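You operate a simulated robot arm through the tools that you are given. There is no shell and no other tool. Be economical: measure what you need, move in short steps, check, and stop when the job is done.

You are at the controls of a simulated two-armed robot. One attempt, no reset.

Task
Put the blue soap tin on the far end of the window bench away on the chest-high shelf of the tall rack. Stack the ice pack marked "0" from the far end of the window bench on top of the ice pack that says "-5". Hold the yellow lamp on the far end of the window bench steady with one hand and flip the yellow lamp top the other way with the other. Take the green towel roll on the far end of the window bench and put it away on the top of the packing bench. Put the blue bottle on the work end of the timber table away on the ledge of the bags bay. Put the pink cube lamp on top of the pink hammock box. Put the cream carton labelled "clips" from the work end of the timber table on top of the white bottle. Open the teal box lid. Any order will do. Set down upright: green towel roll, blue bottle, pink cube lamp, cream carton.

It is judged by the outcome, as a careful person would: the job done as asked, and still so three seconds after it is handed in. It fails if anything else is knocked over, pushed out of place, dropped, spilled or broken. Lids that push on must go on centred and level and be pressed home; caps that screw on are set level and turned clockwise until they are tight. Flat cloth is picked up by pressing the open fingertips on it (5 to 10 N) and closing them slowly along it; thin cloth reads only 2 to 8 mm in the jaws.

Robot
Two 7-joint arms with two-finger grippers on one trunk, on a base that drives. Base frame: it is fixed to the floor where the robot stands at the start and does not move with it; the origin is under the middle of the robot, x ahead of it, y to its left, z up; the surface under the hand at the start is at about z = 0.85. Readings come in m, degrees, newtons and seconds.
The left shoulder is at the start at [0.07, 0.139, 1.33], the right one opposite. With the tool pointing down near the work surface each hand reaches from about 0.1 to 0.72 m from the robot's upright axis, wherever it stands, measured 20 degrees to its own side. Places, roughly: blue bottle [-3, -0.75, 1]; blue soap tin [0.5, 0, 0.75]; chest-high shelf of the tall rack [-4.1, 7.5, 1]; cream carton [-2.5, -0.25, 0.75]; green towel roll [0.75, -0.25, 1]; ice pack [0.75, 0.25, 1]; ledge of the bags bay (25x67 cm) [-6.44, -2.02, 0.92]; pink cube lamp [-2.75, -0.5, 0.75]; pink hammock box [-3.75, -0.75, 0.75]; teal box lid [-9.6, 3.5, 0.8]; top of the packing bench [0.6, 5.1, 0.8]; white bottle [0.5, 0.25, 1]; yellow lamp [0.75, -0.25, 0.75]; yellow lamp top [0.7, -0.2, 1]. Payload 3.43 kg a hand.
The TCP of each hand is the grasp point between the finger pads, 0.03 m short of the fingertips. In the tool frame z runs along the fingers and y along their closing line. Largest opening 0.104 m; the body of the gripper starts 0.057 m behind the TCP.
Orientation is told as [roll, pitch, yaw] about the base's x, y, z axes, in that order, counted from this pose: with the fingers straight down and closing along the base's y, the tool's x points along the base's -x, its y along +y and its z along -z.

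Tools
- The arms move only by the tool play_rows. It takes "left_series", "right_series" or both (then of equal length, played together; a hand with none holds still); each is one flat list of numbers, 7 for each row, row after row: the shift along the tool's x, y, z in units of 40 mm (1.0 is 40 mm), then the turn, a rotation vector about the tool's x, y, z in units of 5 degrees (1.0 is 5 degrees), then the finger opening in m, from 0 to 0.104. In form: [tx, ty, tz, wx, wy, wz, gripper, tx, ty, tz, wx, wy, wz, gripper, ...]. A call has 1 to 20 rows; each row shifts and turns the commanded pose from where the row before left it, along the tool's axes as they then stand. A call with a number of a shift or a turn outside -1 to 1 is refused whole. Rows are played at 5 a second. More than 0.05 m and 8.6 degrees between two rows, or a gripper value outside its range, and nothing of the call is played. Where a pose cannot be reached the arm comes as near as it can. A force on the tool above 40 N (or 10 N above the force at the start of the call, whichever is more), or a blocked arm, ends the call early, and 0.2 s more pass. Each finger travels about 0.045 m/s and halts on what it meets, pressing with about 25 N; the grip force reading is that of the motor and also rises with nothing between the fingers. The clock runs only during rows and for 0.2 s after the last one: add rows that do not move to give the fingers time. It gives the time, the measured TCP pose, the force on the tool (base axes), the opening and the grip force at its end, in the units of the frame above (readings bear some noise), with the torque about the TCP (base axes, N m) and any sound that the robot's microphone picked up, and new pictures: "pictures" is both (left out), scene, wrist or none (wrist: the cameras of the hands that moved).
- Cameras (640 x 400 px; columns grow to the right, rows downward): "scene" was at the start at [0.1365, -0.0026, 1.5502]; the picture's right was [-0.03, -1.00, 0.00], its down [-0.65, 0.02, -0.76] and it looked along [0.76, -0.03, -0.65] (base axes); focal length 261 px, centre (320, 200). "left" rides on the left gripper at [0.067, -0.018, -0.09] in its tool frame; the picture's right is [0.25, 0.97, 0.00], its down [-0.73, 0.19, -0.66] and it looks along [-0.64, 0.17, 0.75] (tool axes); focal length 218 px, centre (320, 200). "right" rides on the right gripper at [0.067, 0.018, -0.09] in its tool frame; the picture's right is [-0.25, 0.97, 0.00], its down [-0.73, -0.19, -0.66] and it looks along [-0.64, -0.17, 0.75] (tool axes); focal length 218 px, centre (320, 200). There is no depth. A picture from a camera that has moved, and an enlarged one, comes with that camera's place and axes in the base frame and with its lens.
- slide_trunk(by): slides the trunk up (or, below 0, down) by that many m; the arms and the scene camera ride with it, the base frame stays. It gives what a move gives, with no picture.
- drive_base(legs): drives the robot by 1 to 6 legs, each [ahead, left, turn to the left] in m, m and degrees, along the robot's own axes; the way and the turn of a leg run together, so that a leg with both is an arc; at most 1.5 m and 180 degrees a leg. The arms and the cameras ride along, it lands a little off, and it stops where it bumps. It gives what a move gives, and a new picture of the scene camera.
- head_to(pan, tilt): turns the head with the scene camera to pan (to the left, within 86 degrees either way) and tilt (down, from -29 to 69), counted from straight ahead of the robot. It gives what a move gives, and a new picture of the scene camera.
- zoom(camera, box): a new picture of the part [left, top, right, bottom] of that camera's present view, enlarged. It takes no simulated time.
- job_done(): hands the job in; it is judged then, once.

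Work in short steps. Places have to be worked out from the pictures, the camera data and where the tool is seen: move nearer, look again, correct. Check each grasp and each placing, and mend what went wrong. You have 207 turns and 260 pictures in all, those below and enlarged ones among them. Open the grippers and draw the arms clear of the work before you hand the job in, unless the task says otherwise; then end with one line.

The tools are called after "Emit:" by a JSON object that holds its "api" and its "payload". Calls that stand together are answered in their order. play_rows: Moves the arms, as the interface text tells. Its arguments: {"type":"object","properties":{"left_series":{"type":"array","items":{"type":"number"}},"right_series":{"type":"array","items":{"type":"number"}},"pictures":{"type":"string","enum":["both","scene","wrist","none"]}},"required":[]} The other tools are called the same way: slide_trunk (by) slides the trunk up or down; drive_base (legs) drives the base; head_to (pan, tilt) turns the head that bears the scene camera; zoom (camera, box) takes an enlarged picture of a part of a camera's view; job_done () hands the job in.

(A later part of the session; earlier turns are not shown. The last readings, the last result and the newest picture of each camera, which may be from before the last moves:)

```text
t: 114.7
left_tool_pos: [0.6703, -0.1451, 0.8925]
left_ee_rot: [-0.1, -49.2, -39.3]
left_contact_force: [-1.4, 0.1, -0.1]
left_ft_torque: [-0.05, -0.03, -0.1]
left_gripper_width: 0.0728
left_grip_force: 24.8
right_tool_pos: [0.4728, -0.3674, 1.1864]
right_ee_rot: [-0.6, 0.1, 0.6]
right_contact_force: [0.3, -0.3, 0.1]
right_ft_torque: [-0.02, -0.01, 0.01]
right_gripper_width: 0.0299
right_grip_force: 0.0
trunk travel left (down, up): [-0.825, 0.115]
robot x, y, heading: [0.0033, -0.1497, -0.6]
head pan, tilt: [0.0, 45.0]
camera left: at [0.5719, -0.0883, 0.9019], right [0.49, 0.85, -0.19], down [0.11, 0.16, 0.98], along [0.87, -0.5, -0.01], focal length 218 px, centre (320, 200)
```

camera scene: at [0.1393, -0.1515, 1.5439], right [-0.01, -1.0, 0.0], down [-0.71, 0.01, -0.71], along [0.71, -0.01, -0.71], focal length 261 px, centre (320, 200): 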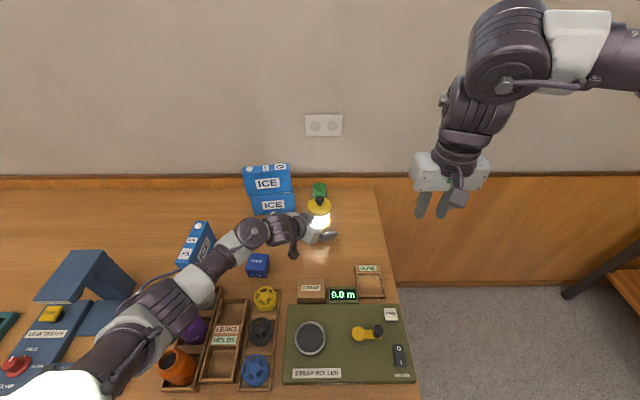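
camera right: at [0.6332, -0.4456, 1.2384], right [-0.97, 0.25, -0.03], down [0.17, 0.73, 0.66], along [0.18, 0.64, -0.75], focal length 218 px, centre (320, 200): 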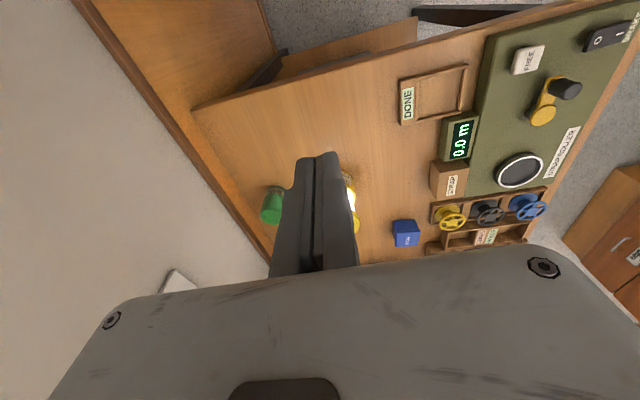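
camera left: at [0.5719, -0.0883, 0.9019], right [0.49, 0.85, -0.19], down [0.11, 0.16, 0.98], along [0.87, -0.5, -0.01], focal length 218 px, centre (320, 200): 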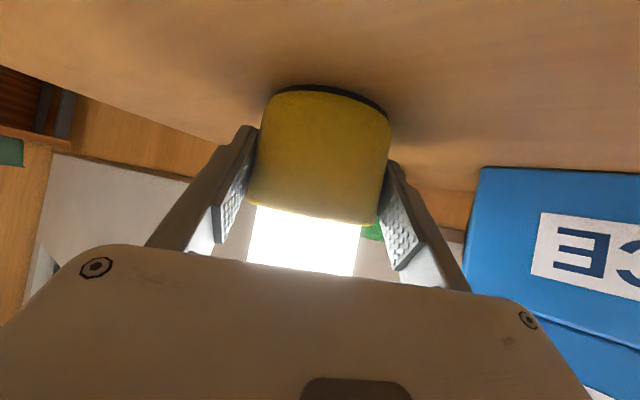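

Left holds the lamp (0.073). Now bring the right hand above the knob with fingers slightly open.

Emit:
{"api": "play_rows", "payload": {"right_series": [-0.88, 0.86, 0.1, 0, 0, 0, 0.05, -0.88, 0.86, 0.1, 0, 0, 0, 0.05, -0.88, 0.86, 0.1, 0, 0, 0, 0.05, -0.88, 0.86, 0.1, 0, 0, 0, 0.05, -0.88, 0.86, 0.1, 0, 0, 0, 0.05, -0.88, 0.86, 0.1, 0, 0, 0, 0.05, 0, 0, 0, 0, 0, 0, 0.05], "pictures": "both"}}

```text
t: 116.3
left_tool_pos: [0.6701, -0.1471, 0.8927]
left_ee_rot: [-0.2, -49.1, -39.5]
left_contact_force: [-0.7, -2.0, 0.3]
left_ft_torque: [-0.21, -0.13, -0.07]
left_gripper_width: 0.0727
left_grip_force: 24.4
right_tool_pos: [0.6514, -0.1864, 1.164]
right_ee_rot: [-0.5, 0.1, 0.6]
right_contact_force: [-0.6, -1.3, 0.2]
right_ft_torque: [0.01, 0.01, 0.01]
right_gripper_width: 0.05
right_grip_force: 0.1
right hand out of reach, approached as far as the arm can: row 6
trunk travel left (down, up): [-0.825, 0.115]
robot x, y, heading: [0.0058, -0.153, -0.5]
head pan, tilt: [0.0, 45.0]
camera scene: at [0.14, -0.1532, 1.5438], right [-0.01, -1.0, 0.0], down [-0.71, 0.01, -0.71], along [0.71, -0.01, -0.71], focal length 261 px, centre (320, 200)
camera right: at [0.5829, -0.1681, 1.2538], right [0.24, 0.97, -0.01], down [0.73, -0.18, 0.66], along [0.64, -0.17, -0.75], focal length 218 px, centre (320, 200)
```

scene: 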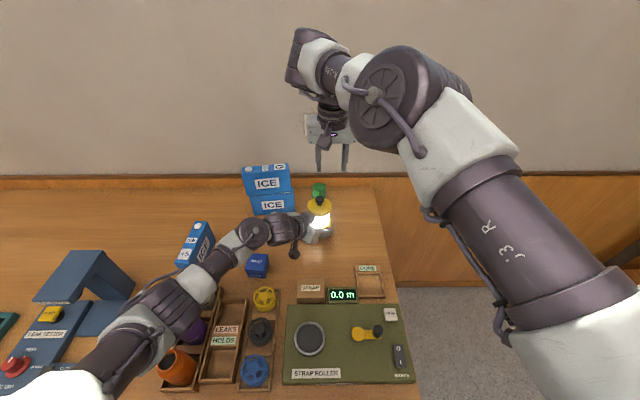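
right: 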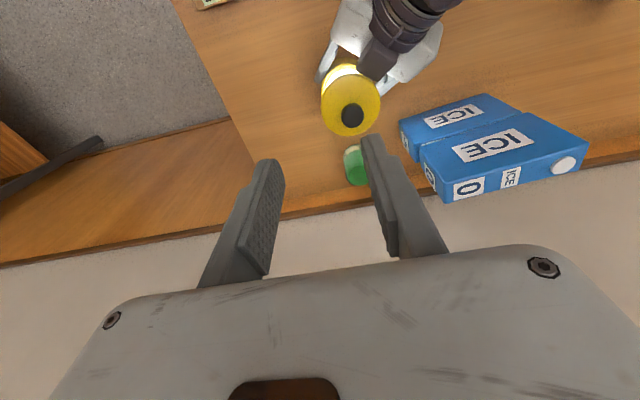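

Knob at ≈(0.686, -0.157, 0.99). Descend to just above it.

Emit:
{"api": "play_rows", "payload": {"right_series": [0, 0.18, 0.8, 0, 0, 0, 0.05, -0.22, 0.18, 0.8, 0, 0, 0, 0.05, -0.32, 0.18, 0.7, 0, 0, 0, 0.05, -0.32, 0.18, 0.5, 0, 0, 0, 0.05, 0, 0, 0, 0, 0, 0, 0.05], "pictures": "wrist"}}

```text
t: 117.5
left_tool_pos: [0.6702, -0.145, 0.8924]
left_ee_rot: [-0.1, -49.2, -39.2]
left_contact_force: [0.5, -0.2, -0.8]
left_ft_torque: [-0.07, -0.05, 0.0]
left_gripper_width: 0.0727
left_grip_force: 24.8
right_tool_pos: [0.6497, -0.1557, 1.0719]
right_ee_rot: [-0.6, 0.1, 0.7]
right_contact_force: [-0.1, 0.5, -0.1]
right_ft_torque: [0.01, 0.03, 0.04]
right_gripper_width: 0.0498
right_grip_force: 0.1
right hand out of reach, approached as far as the arm can: row 2, 3, 4
trunk travel left (down, up): [-0.825, 0.115]
robot x, y, heading: [0.0051, -0.151, -0.8]
head pan, tilt: [0.0, 45.0]
camera right: at [0.5809, -0.1375, 1.1615], right [0.24, 0.97, -0.01], down [0.73, -0.18, 0.66], along [0.64, -0.17, -0.75], focal length 218 px, centre (320, 200)
```

right: 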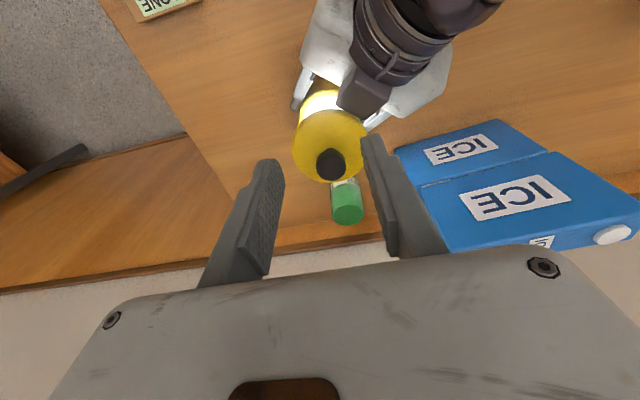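

Out of reach by 3.5 cm; I'll pitch the right hand 20° forward and move above the knob.

Emit:
{"api": "play_rows", "payload": {"right_series": [0, 0, 0, 0, -1, 0, 0.05, 0, 0, 0, 0, -1, 0, 0.05, 0, 0, 0, 0, -1, 0, 0.05, 0, 0, 0, 0, -1, 0, 0.05, -0.25, 0, 0.65, 0, 0, 0, 0.05, -0.25, 0, 0.65, 0, 0, 0, 0.05, 0, 0, 0, 0, 0, 0, 0.05], "pictures": "wrist"}}

```text
t: 119.1
left_tool_pos: [0.6704, -0.1449, 0.8937]
left_ee_rot: [-0.1, -49.3, -39.2]
left_contact_force: [0.8, 0.0, -0.3]
left_ft_torque: [-0.07, 0.0, 0.02]
left_gripper_width: 0.0725
left_grip_force: 24.8
right_tool_pos: [0.6884, -0.1574, 1.0301]
right_ee_rot: [-0.7, -20.0, 0.8]
right_contact_force: [0.1, -0.8, -0.3]
right_ft_torque: [-0.03, 0.01, -0.03]
right_gripper_width: 0.05
right_grip_force: 0.0
trunk travel left (down, up): [-0.825, 0.115]
robot x, y, heading: [0.0066, -0.1505, -0.3]
head pan, tilt: [0.0, 45.0]
camera right: at [0.5927, -0.1394, 1.0915], right [0.23, 0.97, 0.08], down [0.46, -0.18, 0.87], along [0.86, -0.16, -0.49], focal length 218 px, centre (320, 200)
```

right: 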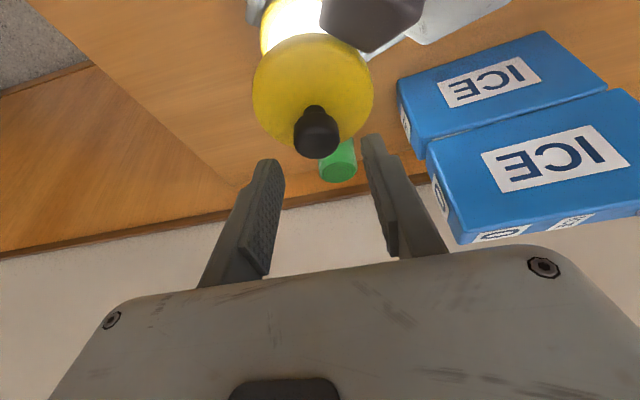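

Now lower the open fingers around the knob and close on it.

Emit:
{"api": "play_rows", "payload": {"right_series": [0.17, 0, 0.39, 0, 0, 0, 0.05, 0.17, 0, 0.39, 0, 0, 0, 0.05, 0, 0, 0, 0, 0, 0, 0.03, 0, 0, 0, 0, 0, 0, 0.015, 0, 0, 0, 0, 0, 0, 0.015, 0, 0, 0, 0, 0, 0, 0.015], "pictures": "wrist"}}

```text
t: 120.5
left_tool_pos: [0.6697, -0.1452, 0.8935]
left_ee_rot: [-0.2, -49.3, -39.3]
left_contact_force: [-2.3, -3.4, -0.3]
left_ft_torque: [0.35, -0.1, 0.02]
left_gripper_width: 0.0727
left_grip_force: 25.0
right_tool_pos: [0.6854, -0.1566, 0.9971]
right_ee_rot: [-0.6, -19.9, 0.8]
right_contact_force: [1.2, 3.2, 0.8]
right_ft_torque: [0.08, -0.15, -0.03]
right_gripper_width: 0.0247
right_grip_force: 25.6
trunk travel left (down, up): [-0.825, 0.115]
robot x, y, heading: [0.0058, -0.1543, -0.6]
head pan, tilt: [0.0, 45.0]
camera right: at [0.5899, -0.1377, 1.058], right [0.23, 0.97, 0.08], down [0.46, -0.18, 0.87], along [0.86, -0.16, -0.49], focal length 218 px, centre (320, 200)
```

right: 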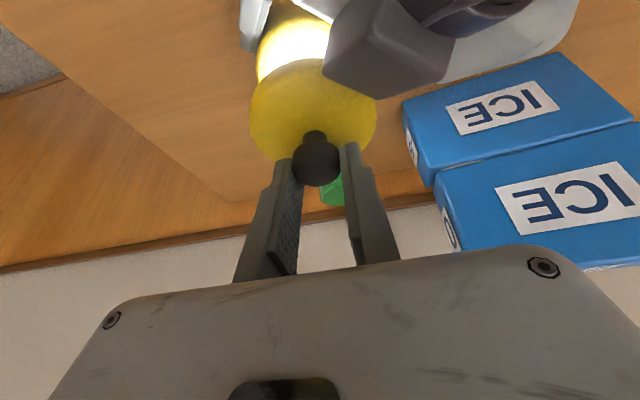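

Holding the knob. Test: push straight down ~5 mm in small steps, watching force and sound.

Emit:
{"api": "play_rows", "payload": {"right_series": [0.017, 0, 0.047, 0, 0, 0, 0.015, 0.017, 0, 0.047, 0, 0, 0, 0.015, 0.017, 0, 0.047, 0, 0, 0, 0.015, 0, 0, 0, 0, 0, 0, 0.015], "pictures": "none"}}

```text
t: 121.5
left_tool_pos: [0.6702, -0.1446, 0.8925]
left_ee_rot: [-0.3, -49.2, -39.3]
left_contact_force: [-0.8, -5.9, 0.3]
left_ft_torque: [0.38, -0.01, -0.06]
left_gripper_width: 0.0725
left_grip_force: 24.7
right_tool_pos: [0.6857, -0.1561, 0.9908]
right_ee_rot: [-0.6, -19.9, 0.7]
right_contact_force: [0.5, 5.7, 0.3]
right_ft_torque: [0.18, -0.08, -0.07]
right_gripper_width: 0.0249
right_grip_force: 25.0
trunk travel left (down, up): [-0.825, 0.115]
robot x, y, heading: [0.0079, -0.1519, -0.8]
head pan, tilt: [0.0, 45.0]
```

No vertical resistance – look at the lamp now.

Emit:
{"api": "zoom", "payload": {"camera": "scene", "box": [280, 180, 360, 230]}}

Emit:
{"api": "zoom", "payload": {"camera": "right", "box": [220, 0, 420, 200]}}

```text
8.00 times, centred on (320, 205) of scene
camera zoom: at [0.1399, -0.1517, 1.5438], right [-0.01, -1.0, 0.0], down [-0.71, 0.01, -0.71], along [0.71, -0.01, -0.71], focal length 2086 px, centre (320, 160)
```

zoom: 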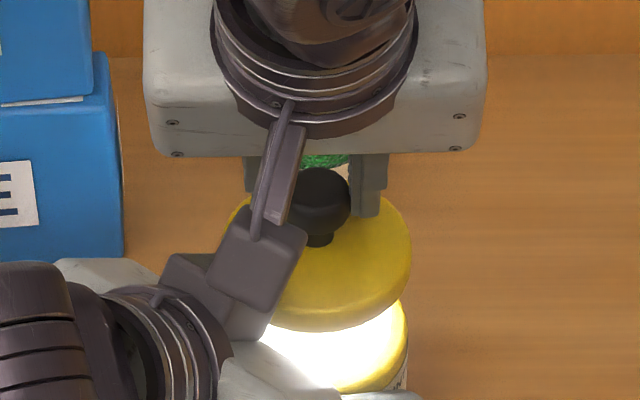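

```text
2.00 times, centred on (320, 100) of right
camera zoom: at [0.5899, -0.1379, 1.0521], right [0.23, 0.97, 0.08], down [0.46, -0.18, 0.87], along [0.86, -0.16, -0.49], focal length 436 px, centre (320, 400)
```

zoom: 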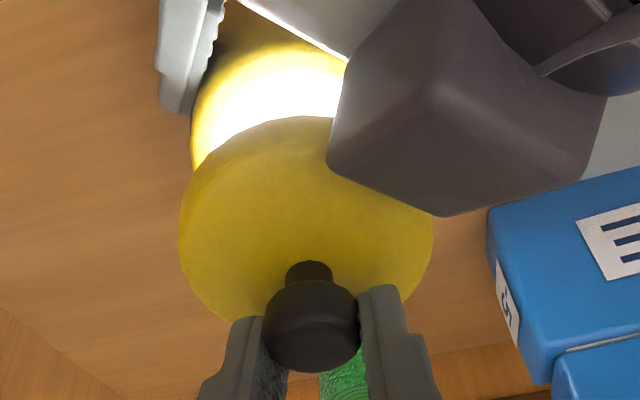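

Still lit. Now test a twist: rotate +20° about the vertical with the knob gripped.

Emit:
{"api": "play_rows", "payload": {"right_series": [0, 0, 0, -0.342, 0, -0.94, 0.015, 0, 0, 0, -0.342, 0, -0.94, 0.015, 0, 0, 0, -0.342, 0, -0.94, 0.015, 0, 0, 0, -0.342, 0, -0.94, 0.015, 0, 0, 0, 0, 0, 0, 0.015], "pictures": "none"}}

Emit:
{"api": "zoom", "payload": {"camera": "right", "box": [220, 0, 420, 200]}}

```text
t: 122.7
left_tool_pos: [0.6696, -0.1449, 0.8942]
left_ee_rot: [-0.2, -49.1, -39.3]
left_contact_force: [0.3, -9.5, -0.4]
left_ft_torque: [0.65, 0.16, -0.11]
left_gripper_width: 0.0728
left_grip_force: 24.8
right_tool_pos: [0.6856, -0.1559, 0.9904]
right_ee_rot: [-0.5, -19.7, 20.9]
right_contact_force: [-0.4, 10.5, 0.3]
right_ft_torque: [0.19, -0.04, 0.01]
right_gripper_width: 0.0244
right_grip_force: 24.9
trunk travel left (down, up): [-0.825, 0.115]
robot x, y, heading: [0.0038, -0.1514, -0.8]
head pan, tilt: [0.0, 45.0]
```

```text
2.00 times, centred on (320, 100) of right
camera zoom: at [0.5897, -0.1715, 1.0522], right [-0.12, 0.99, 0.08], down [0.5, -0.01, 0.87], along [0.86, 0.14, -0.49], focal length 436 px, centre (320, 400)
```

zoom: 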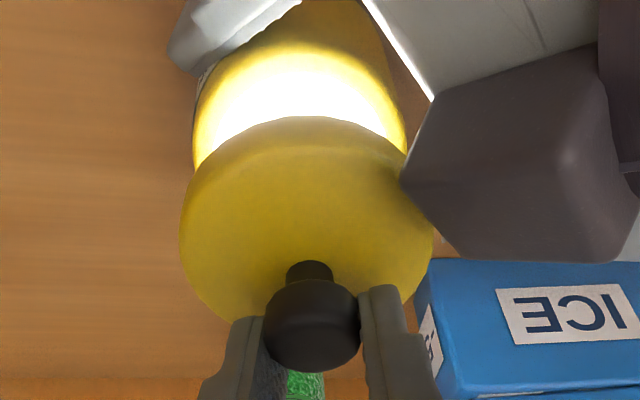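

The cap and knob appear to move with the hand when pushed (telescoping top?). Push down another ~8 mm in small steps and watch.

Emit:
{"api": "play_rows", "payload": {"right_series": [0.017, 0, 0.047, 0, 0, 0, 0.015, 0.017, 0, 0.047, 0, 0, 0, 0.015, 0.017, 0, 0.047, 0, 0, 0, 0.015, 0.017, 0, 0.047, 0, 0, 0, 0.015, 0, 0, 0, 0, 0, 0, 0.015], "pictures": "none"}}

Emit:
{"api": "zoom", "payload": {"camera": "right", "box": [220, 0, 420, 200]}}

```text
t: 123.9
left_tool_pos: [0.6694, -0.1471, 0.8939]
left_ee_rot: [-0.2, -49.1, -39.4]
left_contact_force: [-1.9, -12.1, 0.7]
left_ft_torque: [0.67, -0.3, -0.1]
left_gripper_width: 0.0726
left_grip_force: 25.2
right_tool_pos: [0.685, -0.1557, 0.9836]
right_ee_rot: [-0.5, -19.8, 20.8]
right_contact_force: [1.8, 12.6, 0.3]
right_ft_torque: [0.16, 0.02, -0.04]
right_gripper_width: 0.0248
right_grip_force: 24.4
trunk travel left (down, up): [-0.825, 0.115]
robot x, y, heading: [0.0085, -0.1493, -0.6]
head pan, tilt: [0.0, 45.0]
```

```text
2.00 times, centred on (320, 100) of right
camera zoom: at [0.5897, -0.1716, 1.0443], right [-0.12, 0.99, 0.08], down [0.5, -0.01, 0.87], along [0.86, 0.14, -0.49], focal length 436 px, centre (320, 400)
```

zoom: 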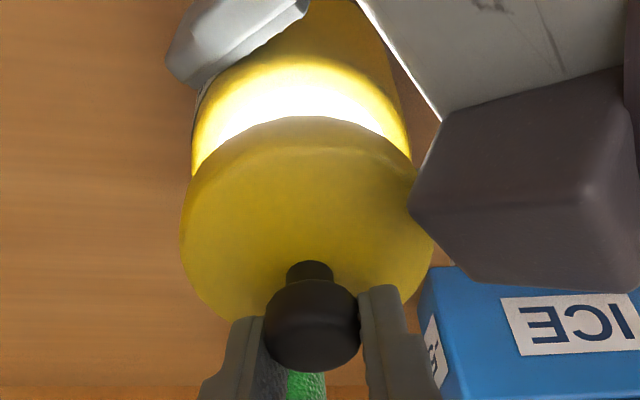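

Confirmed: the lit column shortens, so the top slides down. Relieve the lateral load a little and keep pushing down to its end.

Emit:
{"api": "play_rows", "payload": {"right_series": [0.034, 0.04, 0.094, 0, 0, 0, 0.015, 0.034, 0.03, 0.094, 0, 0, 0, 0.015, 0.034, 0, 0.094, 0, 0, 0, 0.015, 0.034, 0, 0.094, 0, 0, 0, 0.015, 0.0, 0, 0.0, 0, 0, 0, 0.015], "pictures": "none"}}

Emit:
{"api": "zoom", "payload": {"camera": "right", "box": [220, 0, 420, 200]}}

```text
t: 125.1
left_tool_pos: [0.6699, -0.1469, 0.8923]
left_ee_rot: [-0.2, -49.2, -39.3]
left_contact_force: [-12.4, -6.5, 6.9]
left_ft_torque: [-0.35, -0.62, -0.08]
left_gripper_width: 0.0729
left_grip_force: 25.2
right_tool_pos: [0.684, -0.1565, 0.9661]
right_ee_rot: [-0.6, -19.8, 20.7]
right_contact_force: [15.5, 4.0, 0.2]
right_ft_torque: [0.11, -0.71, 0.03]
right_gripper_width: 0.0248
right_grip_force: 24.8
trunk travel left (down, up): [-0.825, 0.115]
robot x, y, heading: [0.0039, -0.1529, -0.5]
head pan, tilt: [0.0, 45.0]
```

```text
2.00 times, centred on (320, 100) of right
camera zoom: at [0.5885, -0.1709, 1.028], right [-0.12, 0.99, 0.08], down [0.5, -0.01, 0.87], along [0.86, 0.14, -0.49], focal length 436 px, centre (320, 400)
```

zoom: 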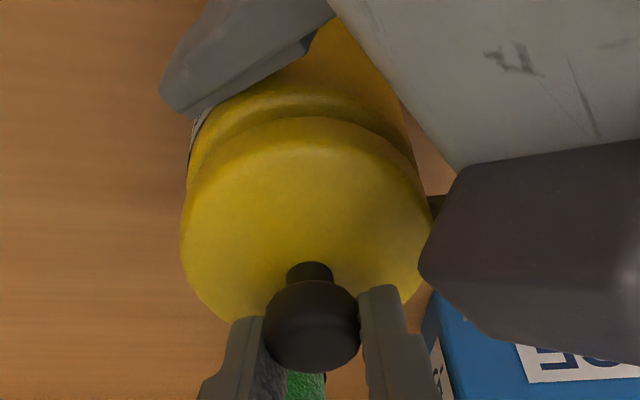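

The light is off now. Push a little further toward the end stop.

Emit:
{"api": "play_rows", "payload": {"right_series": [0.034, 0, 0.094, 0, 0, 0, 0.015, 0.034, 0, 0.094, 0, 0, 0, 0.015, 0.0, 0, 0.0, 0, 0, 0, 0.015], "pictures": "none"}}

Emit:
{"api": "zoom", "payload": {"camera": "right", "box": [220, 0, 420, 200]}}

```text
t: 125.9
left_tool_pos: [0.67, -0.1459, 0.8934]
left_ee_rot: [0.0, -49.2, -39.4]
left_contact_force: [-10.4, -4.7, 4.6]
left_ft_torque: [-0.44, -0.49, -0.09]
left_gripper_width: 0.0724
left_grip_force: 24.8
right_tool_pos: [0.6841, -0.1553, 0.9585]
right_ee_rot: [-0.6, -19.8, 20.9]
right_contact_force: [12.6, 1.5, 1.6]
right_ft_torque: [0.02, -0.3, 0.04]
right_gripper_width: 0.0246
right_grip_force: 24.8
trunk travel left (down, up): [-0.825, 0.115]
robot x, y, heading: [0.0059, -0.1503, -0.7]
head pan, tilt: [0.0, 45.0]
```

```text
2.00 times, centred on (320, 100) of right
camera zoom: at [0.5884, -0.1708, 1.0196], right [-0.12, 0.99, 0.08], down [0.5, -0.01, 0.87], along [0.86, 0.14, -0.49], focal length 436 px, centre (320, 400)
```

zoom: 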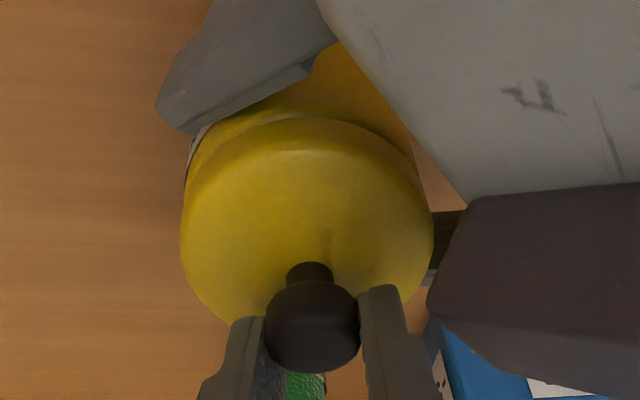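

Nearly closed; push a final few millimetres.

Emit:
{"api": "play_rows", "payload": {"right_series": [0.034, 0, 0.094, 0, 0, 0, 0.015, 0.017, 0, 0.047, 0, 0, 0, 0.015, 0.0, 0, 0.0, 0, 0, 0, 0.015], "pictures": "none"}}

```text
t: 126.7
left_tool_pos: [0.6689, -0.1457, 0.8927]
left_ee_rot: [-0.1, -49.1, -39.3]
left_contact_force: [4.9, -6.2, -4.6]
left_ft_torque: [-0.34, 0.24, 0.27]
left_gripper_width: 0.0725
left_grip_force: 24.7
right_tool_pos: [0.6827, -0.1547, 0.9541]
right_ee_rot: [-0.5, -20.0, 20.8]
right_contact_force: [0.5, 0.9, 24.7]
right_ft_torque: [-0.12, 0.27, -0.02]
right_gripper_width: 0.0248
right_grip_force: 25.1
trunk travel left (down, up): [-0.825, 0.115]
robot x, y, heading: [0.0061, -0.1532, -0.5]
head pan, tilt: [0.0, 45.0]
```

End stop reached (25 N). Ease off, open the right hand and rise, keeping the left hold.

Emit:
{"api": "play_rows", "payload": {"right_series": [-0.017, 0, -0.047, 0, 0, 0, 0.02, 0, 0, 0, 0, 0, 0, 0.05, 0, 0, 0, 0, 0, 0, 0.055, -0.2, 0, -0.5, 0, 0, 0, 0.055, -0.34, 0, -0.94, 0, 0, 0, 0.055, 0, 0, -1, 0, 0, 0, 0.055, 0, 0, -1, 0, 0, 0, 0.055], "pictures": "wrist"}}

```text
t: 128.3
left_tool_pos: [0.6685, -0.1458, 0.894]
left_ee_rot: [-0.1, -49.2, -39.4]
left_contact_force: [-2.8, 1.2, 1.1]
left_ft_torque: [0.18, 0.18, 0.05]
left_gripper_width: 0.0728
left_grip_force: 25.3
right_tool_pos: [0.6559, -0.162, 1.0935]
right_ee_rot: [-0.7, -19.7, 20.8]
right_contact_force: [0.4, 0.0, -0.1]
right_ft_torque: [0.02, -0.03, 0.04]
right_gripper_width: 0.055
right_grip_force: 0.0
trunk travel left (down, up): [-0.825, 0.115]
robot x, y, heading: [0.0072, -0.1506, -0.6]
head pan, tilt: [0.0, 45.0]
camera right: at [0.5607, -0.1776, 1.1548], right [-0.12, 0.99, 0.07], down [0.5, -0.01, 0.87], along [0.86, 0.14, -0.49], focal length 218 px, centre (320, 200)
```

right: 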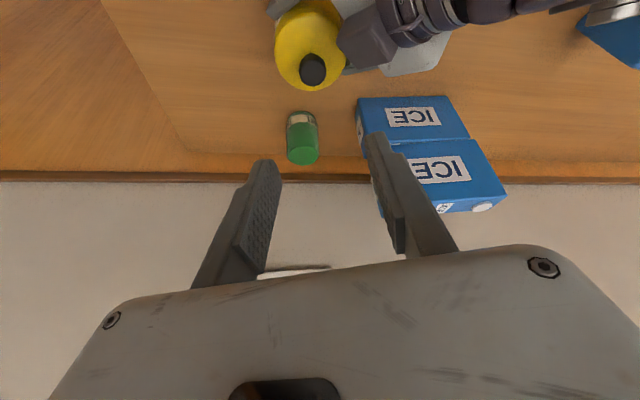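

Lamp is collapsed and off. Open the left hand and withdraw it back along its axis; reset the right hand to vertical.

Emit:
{"api": "play_rows", "payload": {"left_series": [0, 0, 0, 0, 0, 0, 0.09, 0, 0, 0, 0, 0, 0, 0.104, 0, 0, -0.5, 0, 0, 0, 0.104, 0, 0, -1, 0, 0, 0, 0.104, 0, 0, -1, 0, 0, 0, 0.104, 0, 0, -1, 0, 0, 0, 0.104, 0, 0, -0.8, 0, 0, 0, 0.104, 0, 0, 0, -0.766, 0, -0.643, 0.104, 0, 0, 0, -0.766, 0, -0.643, 0.104, 0, 0, 0, -0.766, 0, -0.643, 0.104, 0, 0, 0, -0.766, 0, -0.643, 0.104, 0, 0, 0, -0.766, 0, -0.643, 0.104, 0, 0, 0, -0.766, 0, -0.643, 0.104, 0, 0, 0, -0.766, 0, -0.643, 0.104, 0, 0, 0, -0.766, 0, -0.643, 0.104], "right_series": [0, 0, 0, 0, 0, 0, 0.055, 0, -0.5, 0, 0, 0, 0, 0.055, 0, -0.5, 0, 0.342, 0, 0.94, 0.055, 0, -0.5, 0, 0.342, 0, 0.94, 0.055, 0, -0.5, 0, 0.342, 0, 0.94, 0.055, 0, -0.5, 0, 0.342, 0, 0.94, 0.055, 0, 0, 0, 0, 1, 0, 0.08, 0.3, 0, 0, 0, 1, 0, 0.08, 0.3, 0, 0, 0, 1, 0, 0.08, 0.3, 0, 0, 0, 1, 0, 0.08, 0.5, 0, 0, 0, 0, 0, 0.08, 0.5, 0, 0, 0, 0, 0, 0.08, 0.5, 0, 0, 0, 0, 0, 0.08, 0.5, 0, 0, 0, 0, 0, 0.08, 0, 0, 0, 0, 0, 0, 0.08], "pictures": "scene"}}

```text
t: 131.5
left_tool_pos: [0.5717, -0.0628, 1.0046]
left_ee_rot: [0.7, -49.3, 0.2]
left_contact_force: [0.5, -0.1, 0.4]
left_ft_torque: [0.01, -0.01, 0.0]
left_gripper_width: 0.1039
left_grip_force: 0.1
right_tool_pos: [0.5676, -0.2595, 1.0865]
right_ee_rot: [-0.5, 0.1, 0.6]
right_contact_force: [-0.8, -0.2, 0.5]
right_ft_torque: [0.01, 0.01, -0.02]
right_gripper_width: 0.0798
right_grip_force: 0.1
trunk travel left (down, up): [-0.825, 0.115]
robot x, y, heading: [0.004, -0.1509, -0.3]
head pan, tilt: [0.0, 45.0]
camera scene: at [0.1404, -0.152, 1.5438], right [-0.01, -1.0, 0.0], down [-0.71, 0.01, -0.71], along [0.71, -0.01, -0.71], focal length 261 px, centre (320, 200)
```

scene: 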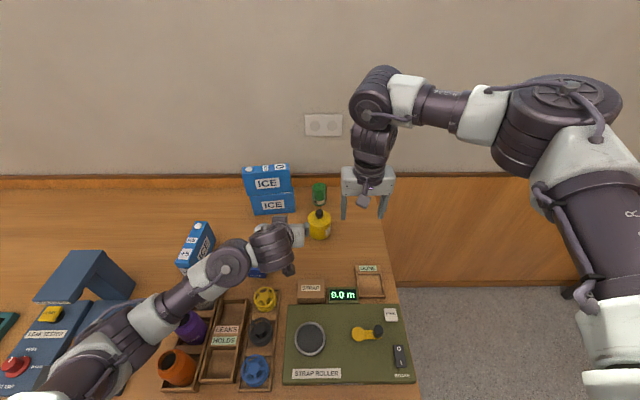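

Lamp is standing, flipped. Return the left hand to vertical while raising and moving it left.

Emit:
{"api": "play_rows", "payload": {"left_series": [0, 0.8, -0.8, 0, 0, 0, 0.104, 0, 0.8, -0.8, 0, 1, 0, 0.104, 0, 0.8, -0.6, 0, 1, 0, 0.104, 0, 0.8, -0.4, 0, 1, 0, 0.104, 0, 0.8, 0, 0, 1, 0, 0.104, 0, 0.8, 0, 0, 1, 0, 0.104, 0, 0.8, 0, 0, 1, 0, 0.104, 0, 0.8, 0, 0, 1, 0, 0.104, 0, 0, 0, 0, 1, 0, 0.104, 0, 0, 0, 0, 1, 0, 0.104, 0, 0, 0, 0, 1, 0, 0.104], "pictures": "none"}}

Emit:
{"api": "drive_base", "payload": {"legs": [[0, 0.3, 0]]}}

```text
t: 133.9
left_tool_pos: [0.4643, 0.1617, 0.9733]
left_ee_rot: [0.5, -17.6, 0.3]
left_contact_force: [0.4, -0.1, 0.1]
left_ft_torque: [0.0, 0.0, -0.01]
left_gripper_width: 0.1039
left_grip_force: 0.2
left hand out of reach, approached as far as the arm can: row 5, 6, 7, 8, 9, 10, 11
right_tool_pos: [0.5669, -0.2597, 1.087]
right_ee_rot: [-0.6, 0.1, 0.6]
right_contact_force: [-0.1, 0.9, 0.5]
right_ft_torque: [0.0, 0.0, 0.03]
right_gripper_width: 0.0799
right_grip_force: 0.0
trunk travel left (down, up): [-0.825, 0.115]
robot x, y, heading: [0.0085, -0.1522, -0.5]
head pan, tilt: [0.0, 45.0]
```

```text
t: 135.3
left_tool_pos: [0.4644, 0.3014, 0.9716]
left_ee_rot: [-0.3, -17.1, -0.1]
left_contact_force: [7.3, -22.4, 4.9]
left_ft_torque: [1.32, 0.34, 0.01]
left_gripper_width: 0.0898
left_grip_force: 0.2
right_tool_pos: [0.5688, -0.1081, 1.0867]
right_ee_rot: [-0.6, 0.1, 0.8]
right_contact_force: [0.6, 0.3, 0.1]
right_ft_torque: [-0.07, -0.04, 0.01]
right_gripper_width: 0.0798
right_grip_force: 0.1
trunk travel left (down, up): [-0.825, 0.115]
robot x, y, heading: [0.0096, 0.0037, -0.1]
head pan, tilt: [0.0, 45.0]
stopped in leg 1: the force on the tool passed its limit at 117 N (the readings are from after the stop); the commanded pose is now the measured one
camera scene: at [0.1408, -0.0019, 1.544], right [-0.01, -1.0, 0.0], down [-0.71, 0.0, -0.71], along [0.71, 0.0, -0.71], focal length 261 px, centre (320, 200)
```

scene: 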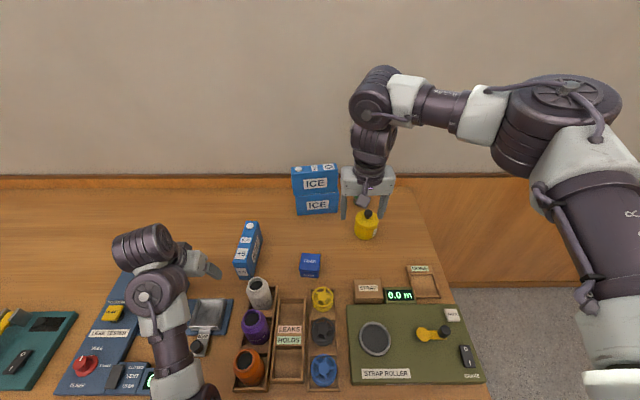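

The left finger bumped the leak tester. Move the base back right a little to relieve.

Emit:
{"api": "drive_base", "payload": {"legs": [[0, -0.06, 0]]}}

```text
t: 136.2
left_tool_pos: [0.4618, 0.2531, 0.9687]
left_ee_rot: [-0.6, -16.9, 0.6]
left_contact_force: [-0.3, -0.1, 0.5]
left_ft_torque: [-0.04, -0.02, -0.02]
left_gripper_width: 0.1041
left_grip_force: 0.0
right_tool_pos: [0.5692, -0.1583, 1.0871]
right_ee_rot: [-0.9, -0.1, 1.1]
right_contact_force: [0.6, 0.3, 0.5]
right_ft_torque: [-0.06, 0.02, 0.0]
right_gripper_width: 0.08
right_grip_force: 0.1
trunk travel left (down, up): [-0.825, 0.115]
robot x, y, heading: [0.0087, -0.0588, -0.1]
head pan, tilt: [0.0, 45.0]
camera scene: at [0.1407, -0.0527, 1.5439], right [0.0, -1.0, 0.01], down [-0.71, 0.0, -0.71], along [0.71, 0.0, -0.71], focal length 261 px, centre (320, 200)
```

scene: 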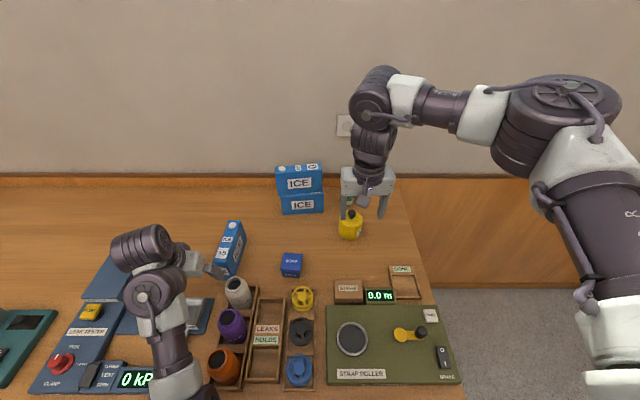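

Raise the left hand straight up 0.2 m, keep orientation.

Emit:
{"api": "play_rows", "payload": {"left_series": [-0.29, 0, -0.95, 0, 0, 0, 0.104, -0.29, 0, -0.95, 0, 0, 0, 0.08, -0.29, 0, -0.95, 0, 0, 0, 0.06, -0.29, 0, -0.95, 0, 0, 0, 0.06, -0.29, 0, -0.95, 0, 0, 0, 0.06, 0, 0, 0, 0, 1, 0, 0.06, 0, 0, 0, 0, 1, 0, 0.06, 0, 0, 0, 0, 1, 0, 0.06], "pictures": "scene"}}

```text
t: 138.1
left_tool_pos: [0.4562, 0.2449, 0.9566]
left_ee_rot: [-0.2, -14.4, 0.5]
left_contact_force: [0.1, -0.5, 0.5]
left_ft_torque: [0.02, 0.04, -0.02]
left_gripper_width: 0.0602
left_grip_force: 0.0
left hand out of reach, approached as far as the arm can: row 1, 2, 3, 4, 5, 6, 7, 8
right_tool_pos: [0.5688, -0.1648, 1.0859]
right_ee_rot: [-0.6, -0.1, 1.1]
right_contact_force: [0.4, -0.2, -0.4]
right_ft_torque: [0.01, 0.01, 0.02]
right_gripper_width: 0.0797
right_grip_force: 0.2
trunk travel left (down, up): [-0.825, 0.115]
robot x, y, heading: [0.0078, -0.0621, -0.1]
head pan, tilt: [0.0, 45.0]
camera scene: at [0.1408, -0.0599, 1.5439], right [0.0, -1.0, 0.0], down [-0.71, 0.0, -0.71], along [0.71, 0.0, -0.71], focal length 261 px, centre (320, 200)
```

scene: 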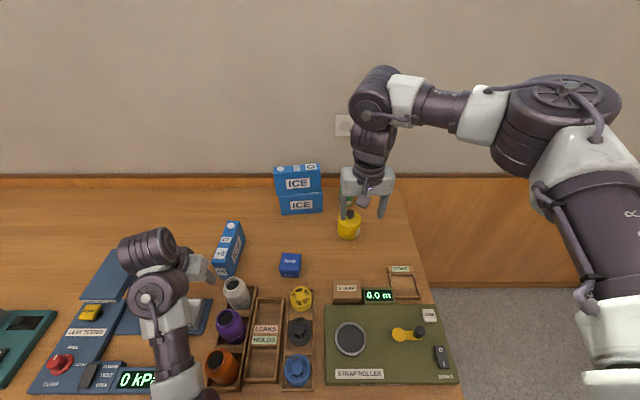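

The arm is in an awkward configuration; I'll undo it by pitching back to -49° and then raising.

Emit:
{"api": "play_rows", "payload": {"left_series": [0, 0, 0, 0, -1, 0, 0.06, 0, 0, 0, 0, -1, 0, 0.06, 0, 0, 0, 0, -1, 0, 0.06, 0, 0, 0, 0, -1, 0, 0.06, 0, 0, 0, 0, -1, 0, 0.06, 0, 0, 0, 0, -1, 0, 0.06, 0, 0, 0, 0, -1, 0, 0.06, -0.5, 0, -0.4, 0, 0, 0, 0.06, -0.5, 0, -0.4, 0, 0, 0, 0.06, -0.5, 0, -0.4, 0, 0, 0, 0.06], "pictures": "scene"}}

```text
t: 139.4
left_tool_pos: [0.4474, 0.3126, 0.9731]
left_ee_rot: [11.3, -37.3, -5.5]
left_contact_force: [-8.8, -15.8, 5.6]
left_ft_torque: [0.92, -0.07, 1.33]
left_gripper_width: 0.0601
left_grip_force: 0.1
right_tool_pos: [0.5685, -0.1654, 1.0871]
right_ee_rot: [-0.5, 0.1, 1.1]
right_contact_force: [1.2, 0.8, -0.6]
right_ft_torque: [0.0, 0.0, 0.0]
right_gripper_width: 0.0803
right_grip_force: 0.1
trunk travel left (down, up): [-0.825, 0.115]
robot x, y, heading: [0.0053, -0.0603, -0.2]
head pan, tilt: [0.0, 45.0]
stopped in row 6 (left hand): the force on the tool passed its limit at 69 N (the readings are from after the stop); the commanded pose is now the measured one
camera scene: at [0.1406, -0.0629, 1.5439], right [0.0, -1.0, 0.0], down [-0.71, 0.0, -0.71], along [0.71, 0.0, -0.71], focal length 261 px, centre (320, 200)
```

scene: 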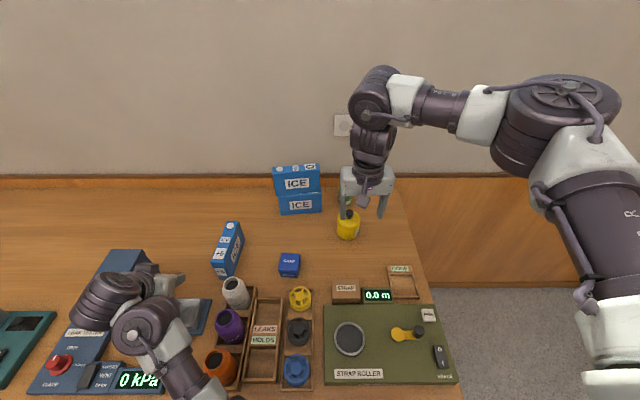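

The hand is against the tester again. Drive right 6 cm to clear, then lift with the trunk.

Emit:
{"api": "drive_base", "payload": {"legs": [[0, -0.06, 0]]}}

Emit:
{"api": "slide_trunk", "payload": {"by": 0.11}}

Emit:
{"api": "zoom", "payload": {"camera": "scene", "box": [0, 0, 640, 400]}}

```text
t: 140.4
left_tool_pos: [0.4455, 0.2585, 0.9685]
left_ee_rot: [11.0, -37.1, -5.2]
left_contact_force: [-0.1, 1.5, 0.5]
left_ft_torque: [-0.03, 0.0, -0.03]
left_gripper_width: 0.0602
left_grip_force: 0.1
right_tool_pos: [0.5684, -0.2174, 1.0866]
right_ee_rot: [-0.9, -0.1, 1.2]
right_contact_force: [0.7, -0.1, 0.4]
right_ft_torque: [-0.05, 0.01, -0.01]
right_gripper_width: 0.08
right_grip_force: 0.1
trunk travel left (down, up): [-0.825, 0.115]
robot x, y, heading: [0.0077, -0.1218, -0.1]
head pan, tilt: [0.0, 45.0]
camera scene: at [0.1406, -0.1136, 1.5438], right [0.0, -1.0, 0.0], down [-0.71, 0.0, -0.71], along [0.71, 0.0, -0.71], focal length 261 px, centre (320, 200)
```

scene: 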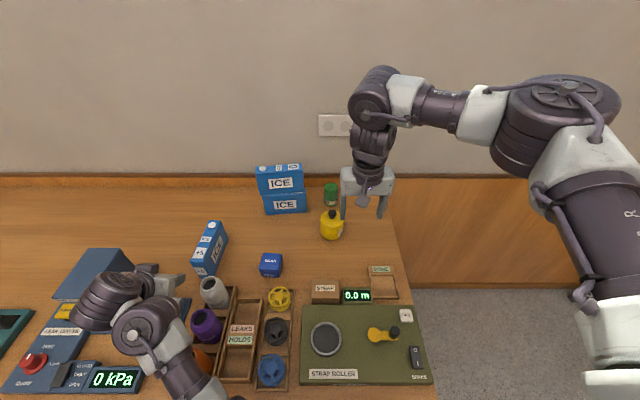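

```text
t: 141.8
left_tool_pos: [0.4459, 0.2539, 1.082]
left_ee_rot: [11.4, -37.1, -5.4]
left_contact_force: [-0.7, -0.1, -0.1]
left_ft_torque: [0.03, 0.01, 0.02]
left_gripper_width: 0.0601
left_grip_force: 0.0
right_tool_pos: [0.5683, -0.2234, 1.1959]
right_ee_rot: [-0.6, 0.0, 1.4]
right_contact_force: [-0.5, -0.1, 0.4]
right_ft_torque: [0.01, 0.02, 0.04]
right_gripper_width: 0.0799
right_grip_force: 0.1
trunk travel left (down, up): [-0.935, 0.005]
robot x, y, heading: [0.007, -0.1195, 0.0]
head pan, tilt: [0.0, 45.0]
```

```text
1.00 times, centred on (320, 200) of scene (not enlarged: the box is as wide or as high as the picture)
camera zoom: at [0.1408, -0.1214, 1.6538], right [0.0, -1.0, 0.0], down [-0.71, 0.0, -0.71], along [0.71, 0.0, -0.71], focal length 261 px, centre (320, 200)
```

zoom: 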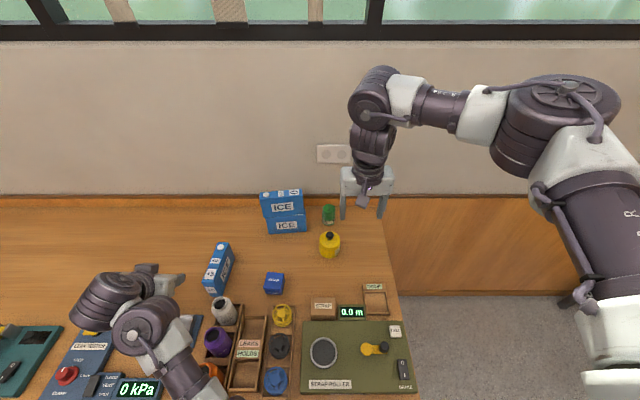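

Lifted clear. Back the robot away to free the left arm and check the tester.

Emit:
{"api": "drive_base", "payload": {"legs": [[-0.45, 0, 0]]}}

Emit:
{"api": "play_rows", "payload": {"left_series": [0, 0, 0, -0.5, 0, 0, 0.06, 0, 0, 0, -0.5, 0, 0, 0.06, -0.5, 0.5, -0.5, -0.5, 0, 0, 0.06, -0.5, 0.5, -0.5, -0.5, 0.5, 0, 0.06, 0, 0, -0.5, 0, 1, 0, 0.06, 0, 0, -0.5, 0, 1, 0, 0.06, 0, 0, 0, 0, 1, 0, 0.06, 0, 0, 0, 0, 1, 0, 0.06, 0, 0, 0, 0, 1, 0, 0.06, 0, 0, 0, 0, 1, 0, 0.06], "pictures": "none"}}

```text
t: 144.6
left_tool_pos: [-0.0146, 0.2555, 1.0817]
left_ee_rot: [11.3, -37.1, -5.5]
left_contact_force: [-0.3, -0.3, -0.7]
left_ft_torque: [-0.02, 0.0, 0.03]
left_gripper_width: 0.06
left_grip_force: 0.0
right_tool_pos: [0.1082, -0.2222, 1.1967]
right_ee_rot: [-0.5, 0.2, 1.3]
right_contact_force: [0.1, -0.3, 0.0]
right_ft_torque: [0.01, 0.03, 0.0]
right_gripper_width: 0.08
right_grip_force: 0.1
trunk travel left (down, up): [-0.935, 0.005]
robot x, y, heading: [-0.4566, -0.1226, -0.4]
head pan, tilt: [0.0, 45.0]
camera scene: at [-0.3188, -0.1197, 1.6536], right [0.0, -1.0, 0.0], down [-0.71, 0.0, -0.71], along [0.71, 0.0, -0.71], focal length 261 px, centre (320, 200)
```

scene: 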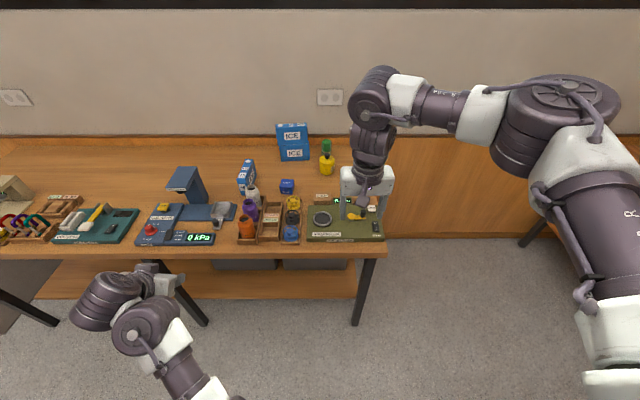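

```text
t: 146.8
left_tool_pos: [-0.0654, 0.2799, 1.0541]
left_ee_rot: [17.0, -8.8, 5.1]
left_contact_force: [-0.1, -0.5, -0.1]
left_ft_torque: [0.01, -0.01, -0.02]
left_gripper_width: 0.0598
left_grip_force: 0.1
left hand out of reach, approached as far as the arm can: row 6, 7, 8, 9, 10
right_tool_pos: [0.1073, -0.2203, 1.1973]
right_ee_rot: [-0.6, -0.1, 1.1]
right_contact_force: [0.3, 0.1, 0.5]
right_ft_torque: [-0.02, 0.05, 0.02]
right_gripper_width: 0.08
right_grip_force: 0.0
trunk travel left (down, up): [-0.935, 0.005]
robot x, y, heading: [-0.4556, -0.1202, -0.1]
head pan, tilt: [0.0, 45.0]
```

Everything stands. Now free the left arm by extending it forward in open space.

Emit:
{"api": "play_rows", "payload": {"left_series": [-1, 0, 0, 0, 0, 0, 0.06, -1, 0, 0, -0.5, 0, 0, 0.06, -1, 0, 0, -0.7, 0, 0, 0.06, -0.5, -0.5, -0.5, -0.7, 0.5, 0, 0.06, 0, -0.5, -0.7, -0.7, 0.5, 0, 0.06, 0, -0.5, -0.7, -0.7, 0.5, 0, 0.06, 0, -0.5, -0.7, 0, 0.3, 0.5, 0.06, 0, -0.5, 0, 0, 0, 0.5, 0.06], "pictures": "scene"}}

```text
t: 148.6
left_tool_pos: [0.0685, 0.2517, 1.0548]
left_ee_rot: [27.7, -2.3, 5.0]
left_contact_force: [-0.3, 0.0, -0.2]
left_ft_torque: [-0.04, 0.0, -0.01]
left_gripper_width: 0.0601
left_grip_force: 0.0
left hand out of reach, approached as far as the arm can: row 1, 4, 5, 6, 7
right_tool_pos: [0.1081, -0.2224, 1.1974]
right_ee_rot: [-0.5, 0.1, 1.2]
right_contact_force: [0.3, -0.6, 0.2]
right_ft_torque: [0.03, -0.01, -0.01]
right_gripper_width: 0.0799
right_grip_force: 0.1
trunk travel left (down, up): [-0.935, 0.005]
robot x, y, heading: [-0.4573, -0.1211, -0.6]
head pan, tilt: [0.0, 45.0]
camera scene: at [-0.3204, -0.1206, 1.6538], right [0.0, -1.0, 0.0], down [-0.71, 0.0, -0.71], along [0.71, 0.0, -0.71], focal length 261 px, centre (320, 200)
```

scene: 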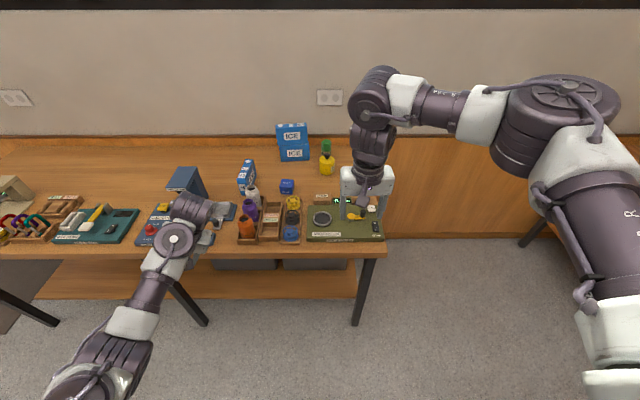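

Correct the roll (wrong sign earlier) and raise.

Emit:
{"api": "play_rows", "payload": {"left_series": [0, 0, 0, 0.92, 0.08, 0, 0.06, 0, 0, 0, 0.92, 0.08, 0, 0.06, 0, 0, 0, 0.92, 0.08, 0, 0.06, 0, 0, 0, 0.92, 0.08, 0, 0.06, 0, 0, 0, 0.92, 0.08, 0, 0.06, 0, 0, 0, 0.92, 0.08, 1, 0.06, -0.3, 0, -0.8, 0, 0, 0, 0.06, -0.3, 0, -0.8, 0, 0, 0, 0.06, 0, 0, -0.8, 0, 0, 0, 0.06, 0, 0, -0.8, 0, 0, 0, 0.06], "pictures": "none"}}

```text
t: 150.8
left_tool_pos: [0.0662, 0.2476, 1.0402]
left_ee_rot: [0.0, 0.2, 0.5]
left_contact_force: [-0.6, 0.4, -0.7]
left_ft_torque: [0.03, -0.01, -0.02]
left_gripper_width: 0.0601
left_grip_force: 0.1
left hand out of reach, approached as far as the arm can: row 5, 6, 7, 8, 9, 10
right_tool_pos: [0.1072, -0.2222, 1.1958]
right_ee_rot: [-0.5, 0.1, 1.2]
right_contact_force: [-0.4, 0.0, -0.6]
right_ft_torque: [0.01, 0.01, -0.01]
right_gripper_width: 0.0801
right_grip_force: 0.0
trunk travel left (down, up): [-0.935, 0.005]
robot x, y, heading: [-0.4564, -0.1199, -0.3]
head pan, tilt: [0.0, 45.0]
```

Still folded elbow-low. Back up further for free space, then stretch the arm out and raise it.

Emit:
{"api": "drive_base", "payload": {"legs": [[-0.35, 0, 0]]}}

Emit:
{"api": "play_rows", "payload": {"left_series": [-1, -0.5, 0, 0, 0, 0, 0.06, -1, -0.5, 0, 0, 0, 0, 0.06, -1, -0.5, 0, 0, 0, 0, 0.06, -1, -0.5, 0, 0, 0, 0, 0.06, -0.5, 0, -0.8, 0, 0, 0, 0.06, 0, 0, -1, 0, 0, 0, 0.06, 0, 0, -1, 0, 0, 0, 0.06, 0, 0, -1, 0, 0, 0, 0.06, 0, 0, -1, 0, 0, 0, 0.06], "pictures": "scene"}}

```text
t: 153.0
left_tool_pos: [-0.2635, 0.2482, 1.0408]
left_ee_rot: [0.0, 0.1, 0.6]
left_contact_force: [-0.9, 0.1, -0.4]
left_ft_torque: [0.02, -0.03, -0.04]
left_gripper_width: 0.0599
left_grip_force: 0.0
right_tool_pos: [-0.2237, -0.222, 1.1995]
right_ee_rot: [-0.6, -0.3, 1.1]
right_contact_force: [0.0, 0.0, 0.4]
right_ft_torque: [-0.01, -0.04, 0.01]
right_gripper_width: 0.0799
right_grip_force: 0.1
trunk travel left (down, up): [-0.935, 0.005]
robot x, y, heading: [-0.7791, -0.1155, -0.4]
head pan, tilt: [0.0, 45.0]
stopped in leg 1: the robot was blocked; the commanded pose is now the measured one
camera scene: at [-0.6541, -0.1187, 1.6544], right [0.0, -1.0, 0.0], down [-0.7, 0.0, -0.71], along [0.71, 0.0, -0.7], focal length 261 px, centre (320, 200)
```

scene: 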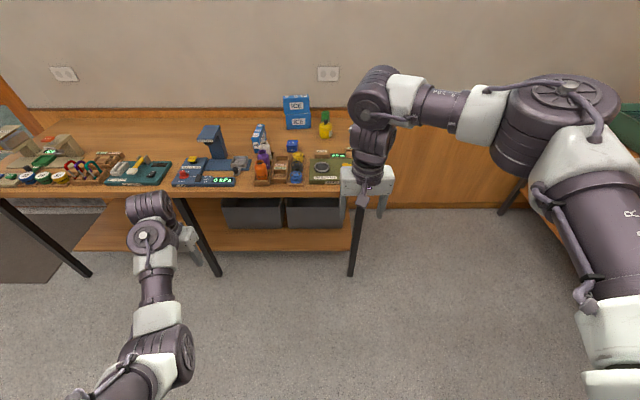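

```text
t: 155.0
left_tool_pos: [-0.08, 0.1732, 1.2326]
left_ee_rot: [0.1, 0.2, 0.5]
left_contact_force: [0.2, 0.4, 0.0]
left_ft_torque: [0.0, 0.0, 0.0]
left_gripper_width: 0.0601
left_grip_force: 0.1
right_tool_pos: [-0.2215, -0.2215, 1.1976]
right_ee_rot: [-0.5, -0.1, 1.1]
right_contact_force: [0.8, -0.7, -0.3]
right_ft_torque: [-0.01, -0.01, -0.02]
right_gripper_width: 0.0799
right_grip_force: 0.0
trunk travel left (down, up): [-0.935, 0.005]
robot x, y, heading: [-0.7795, -0.1147, -0.4]
head pan, tilt: [0.0, 45.0]
camera scene: at [-0.6501, -0.119, 1.654], right [0.0, -1.0, 0.0], down [-0.71, 0.0, -0.71], along [0.71, 0.0, -0.71], focal length 261 px, centre (320, 200)
```

scene: 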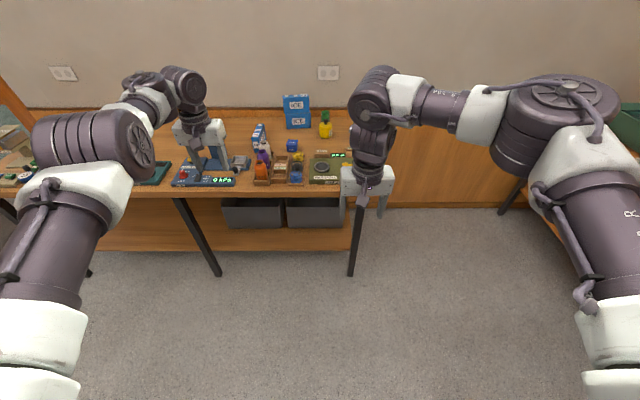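

The left arm is back to its good posture. Lower the trunk back and zoom to compare the tester's place with the start.

Emit:
{"api": "slide_trunk", "payload": {"by": -0.11}}

Emit:
{"api": "zoom", "payload": {"camera": "scene", "box": [160, 90, 352, 210]}}

```text
t: 156.4
left_tool_pos: [-0.0787, 0.1739, 1.1217]
left_ee_rot: [0.1, 0.2, 0.5]
left_contact_force: [0.0, 0.7, -0.1]
left_ft_torque: [0.0, -0.02, -0.01]
left_gripper_width: 0.0598
left_grip_force: 0.0
right_tool_pos: [-0.2206, -0.222, 1.0862]
right_ee_rot: [-0.5, 0.0, 1.2]
right_contact_force: [-0.3, 0.7, -0.3]
right_ft_torque: [0.0, -0.01, -0.01]
right_gripper_width: 0.0799
right_grip_force: 0.1
trunk travel left (down, up): [-0.825, 0.115]
robot x, y, heading: [-0.7833, -0.1156, -0.3]
head pan, tilt: [0.0, 45.0]
```

```text
3.33 times, centred on (256, 150) of scene
camera zoom: at [-0.6484, -0.1186, 1.5439], right [0.0, -1.0, 0.0], down [-0.71, 0.0, -0.71], along [0.71, 0.0, -0.71], focal length 869 px, centre (533, 367)
```

zoom: 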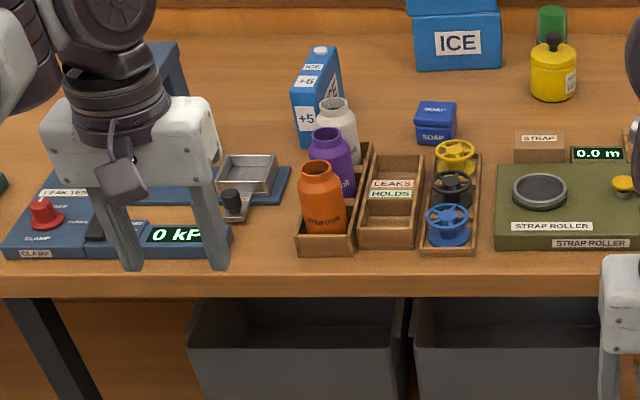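

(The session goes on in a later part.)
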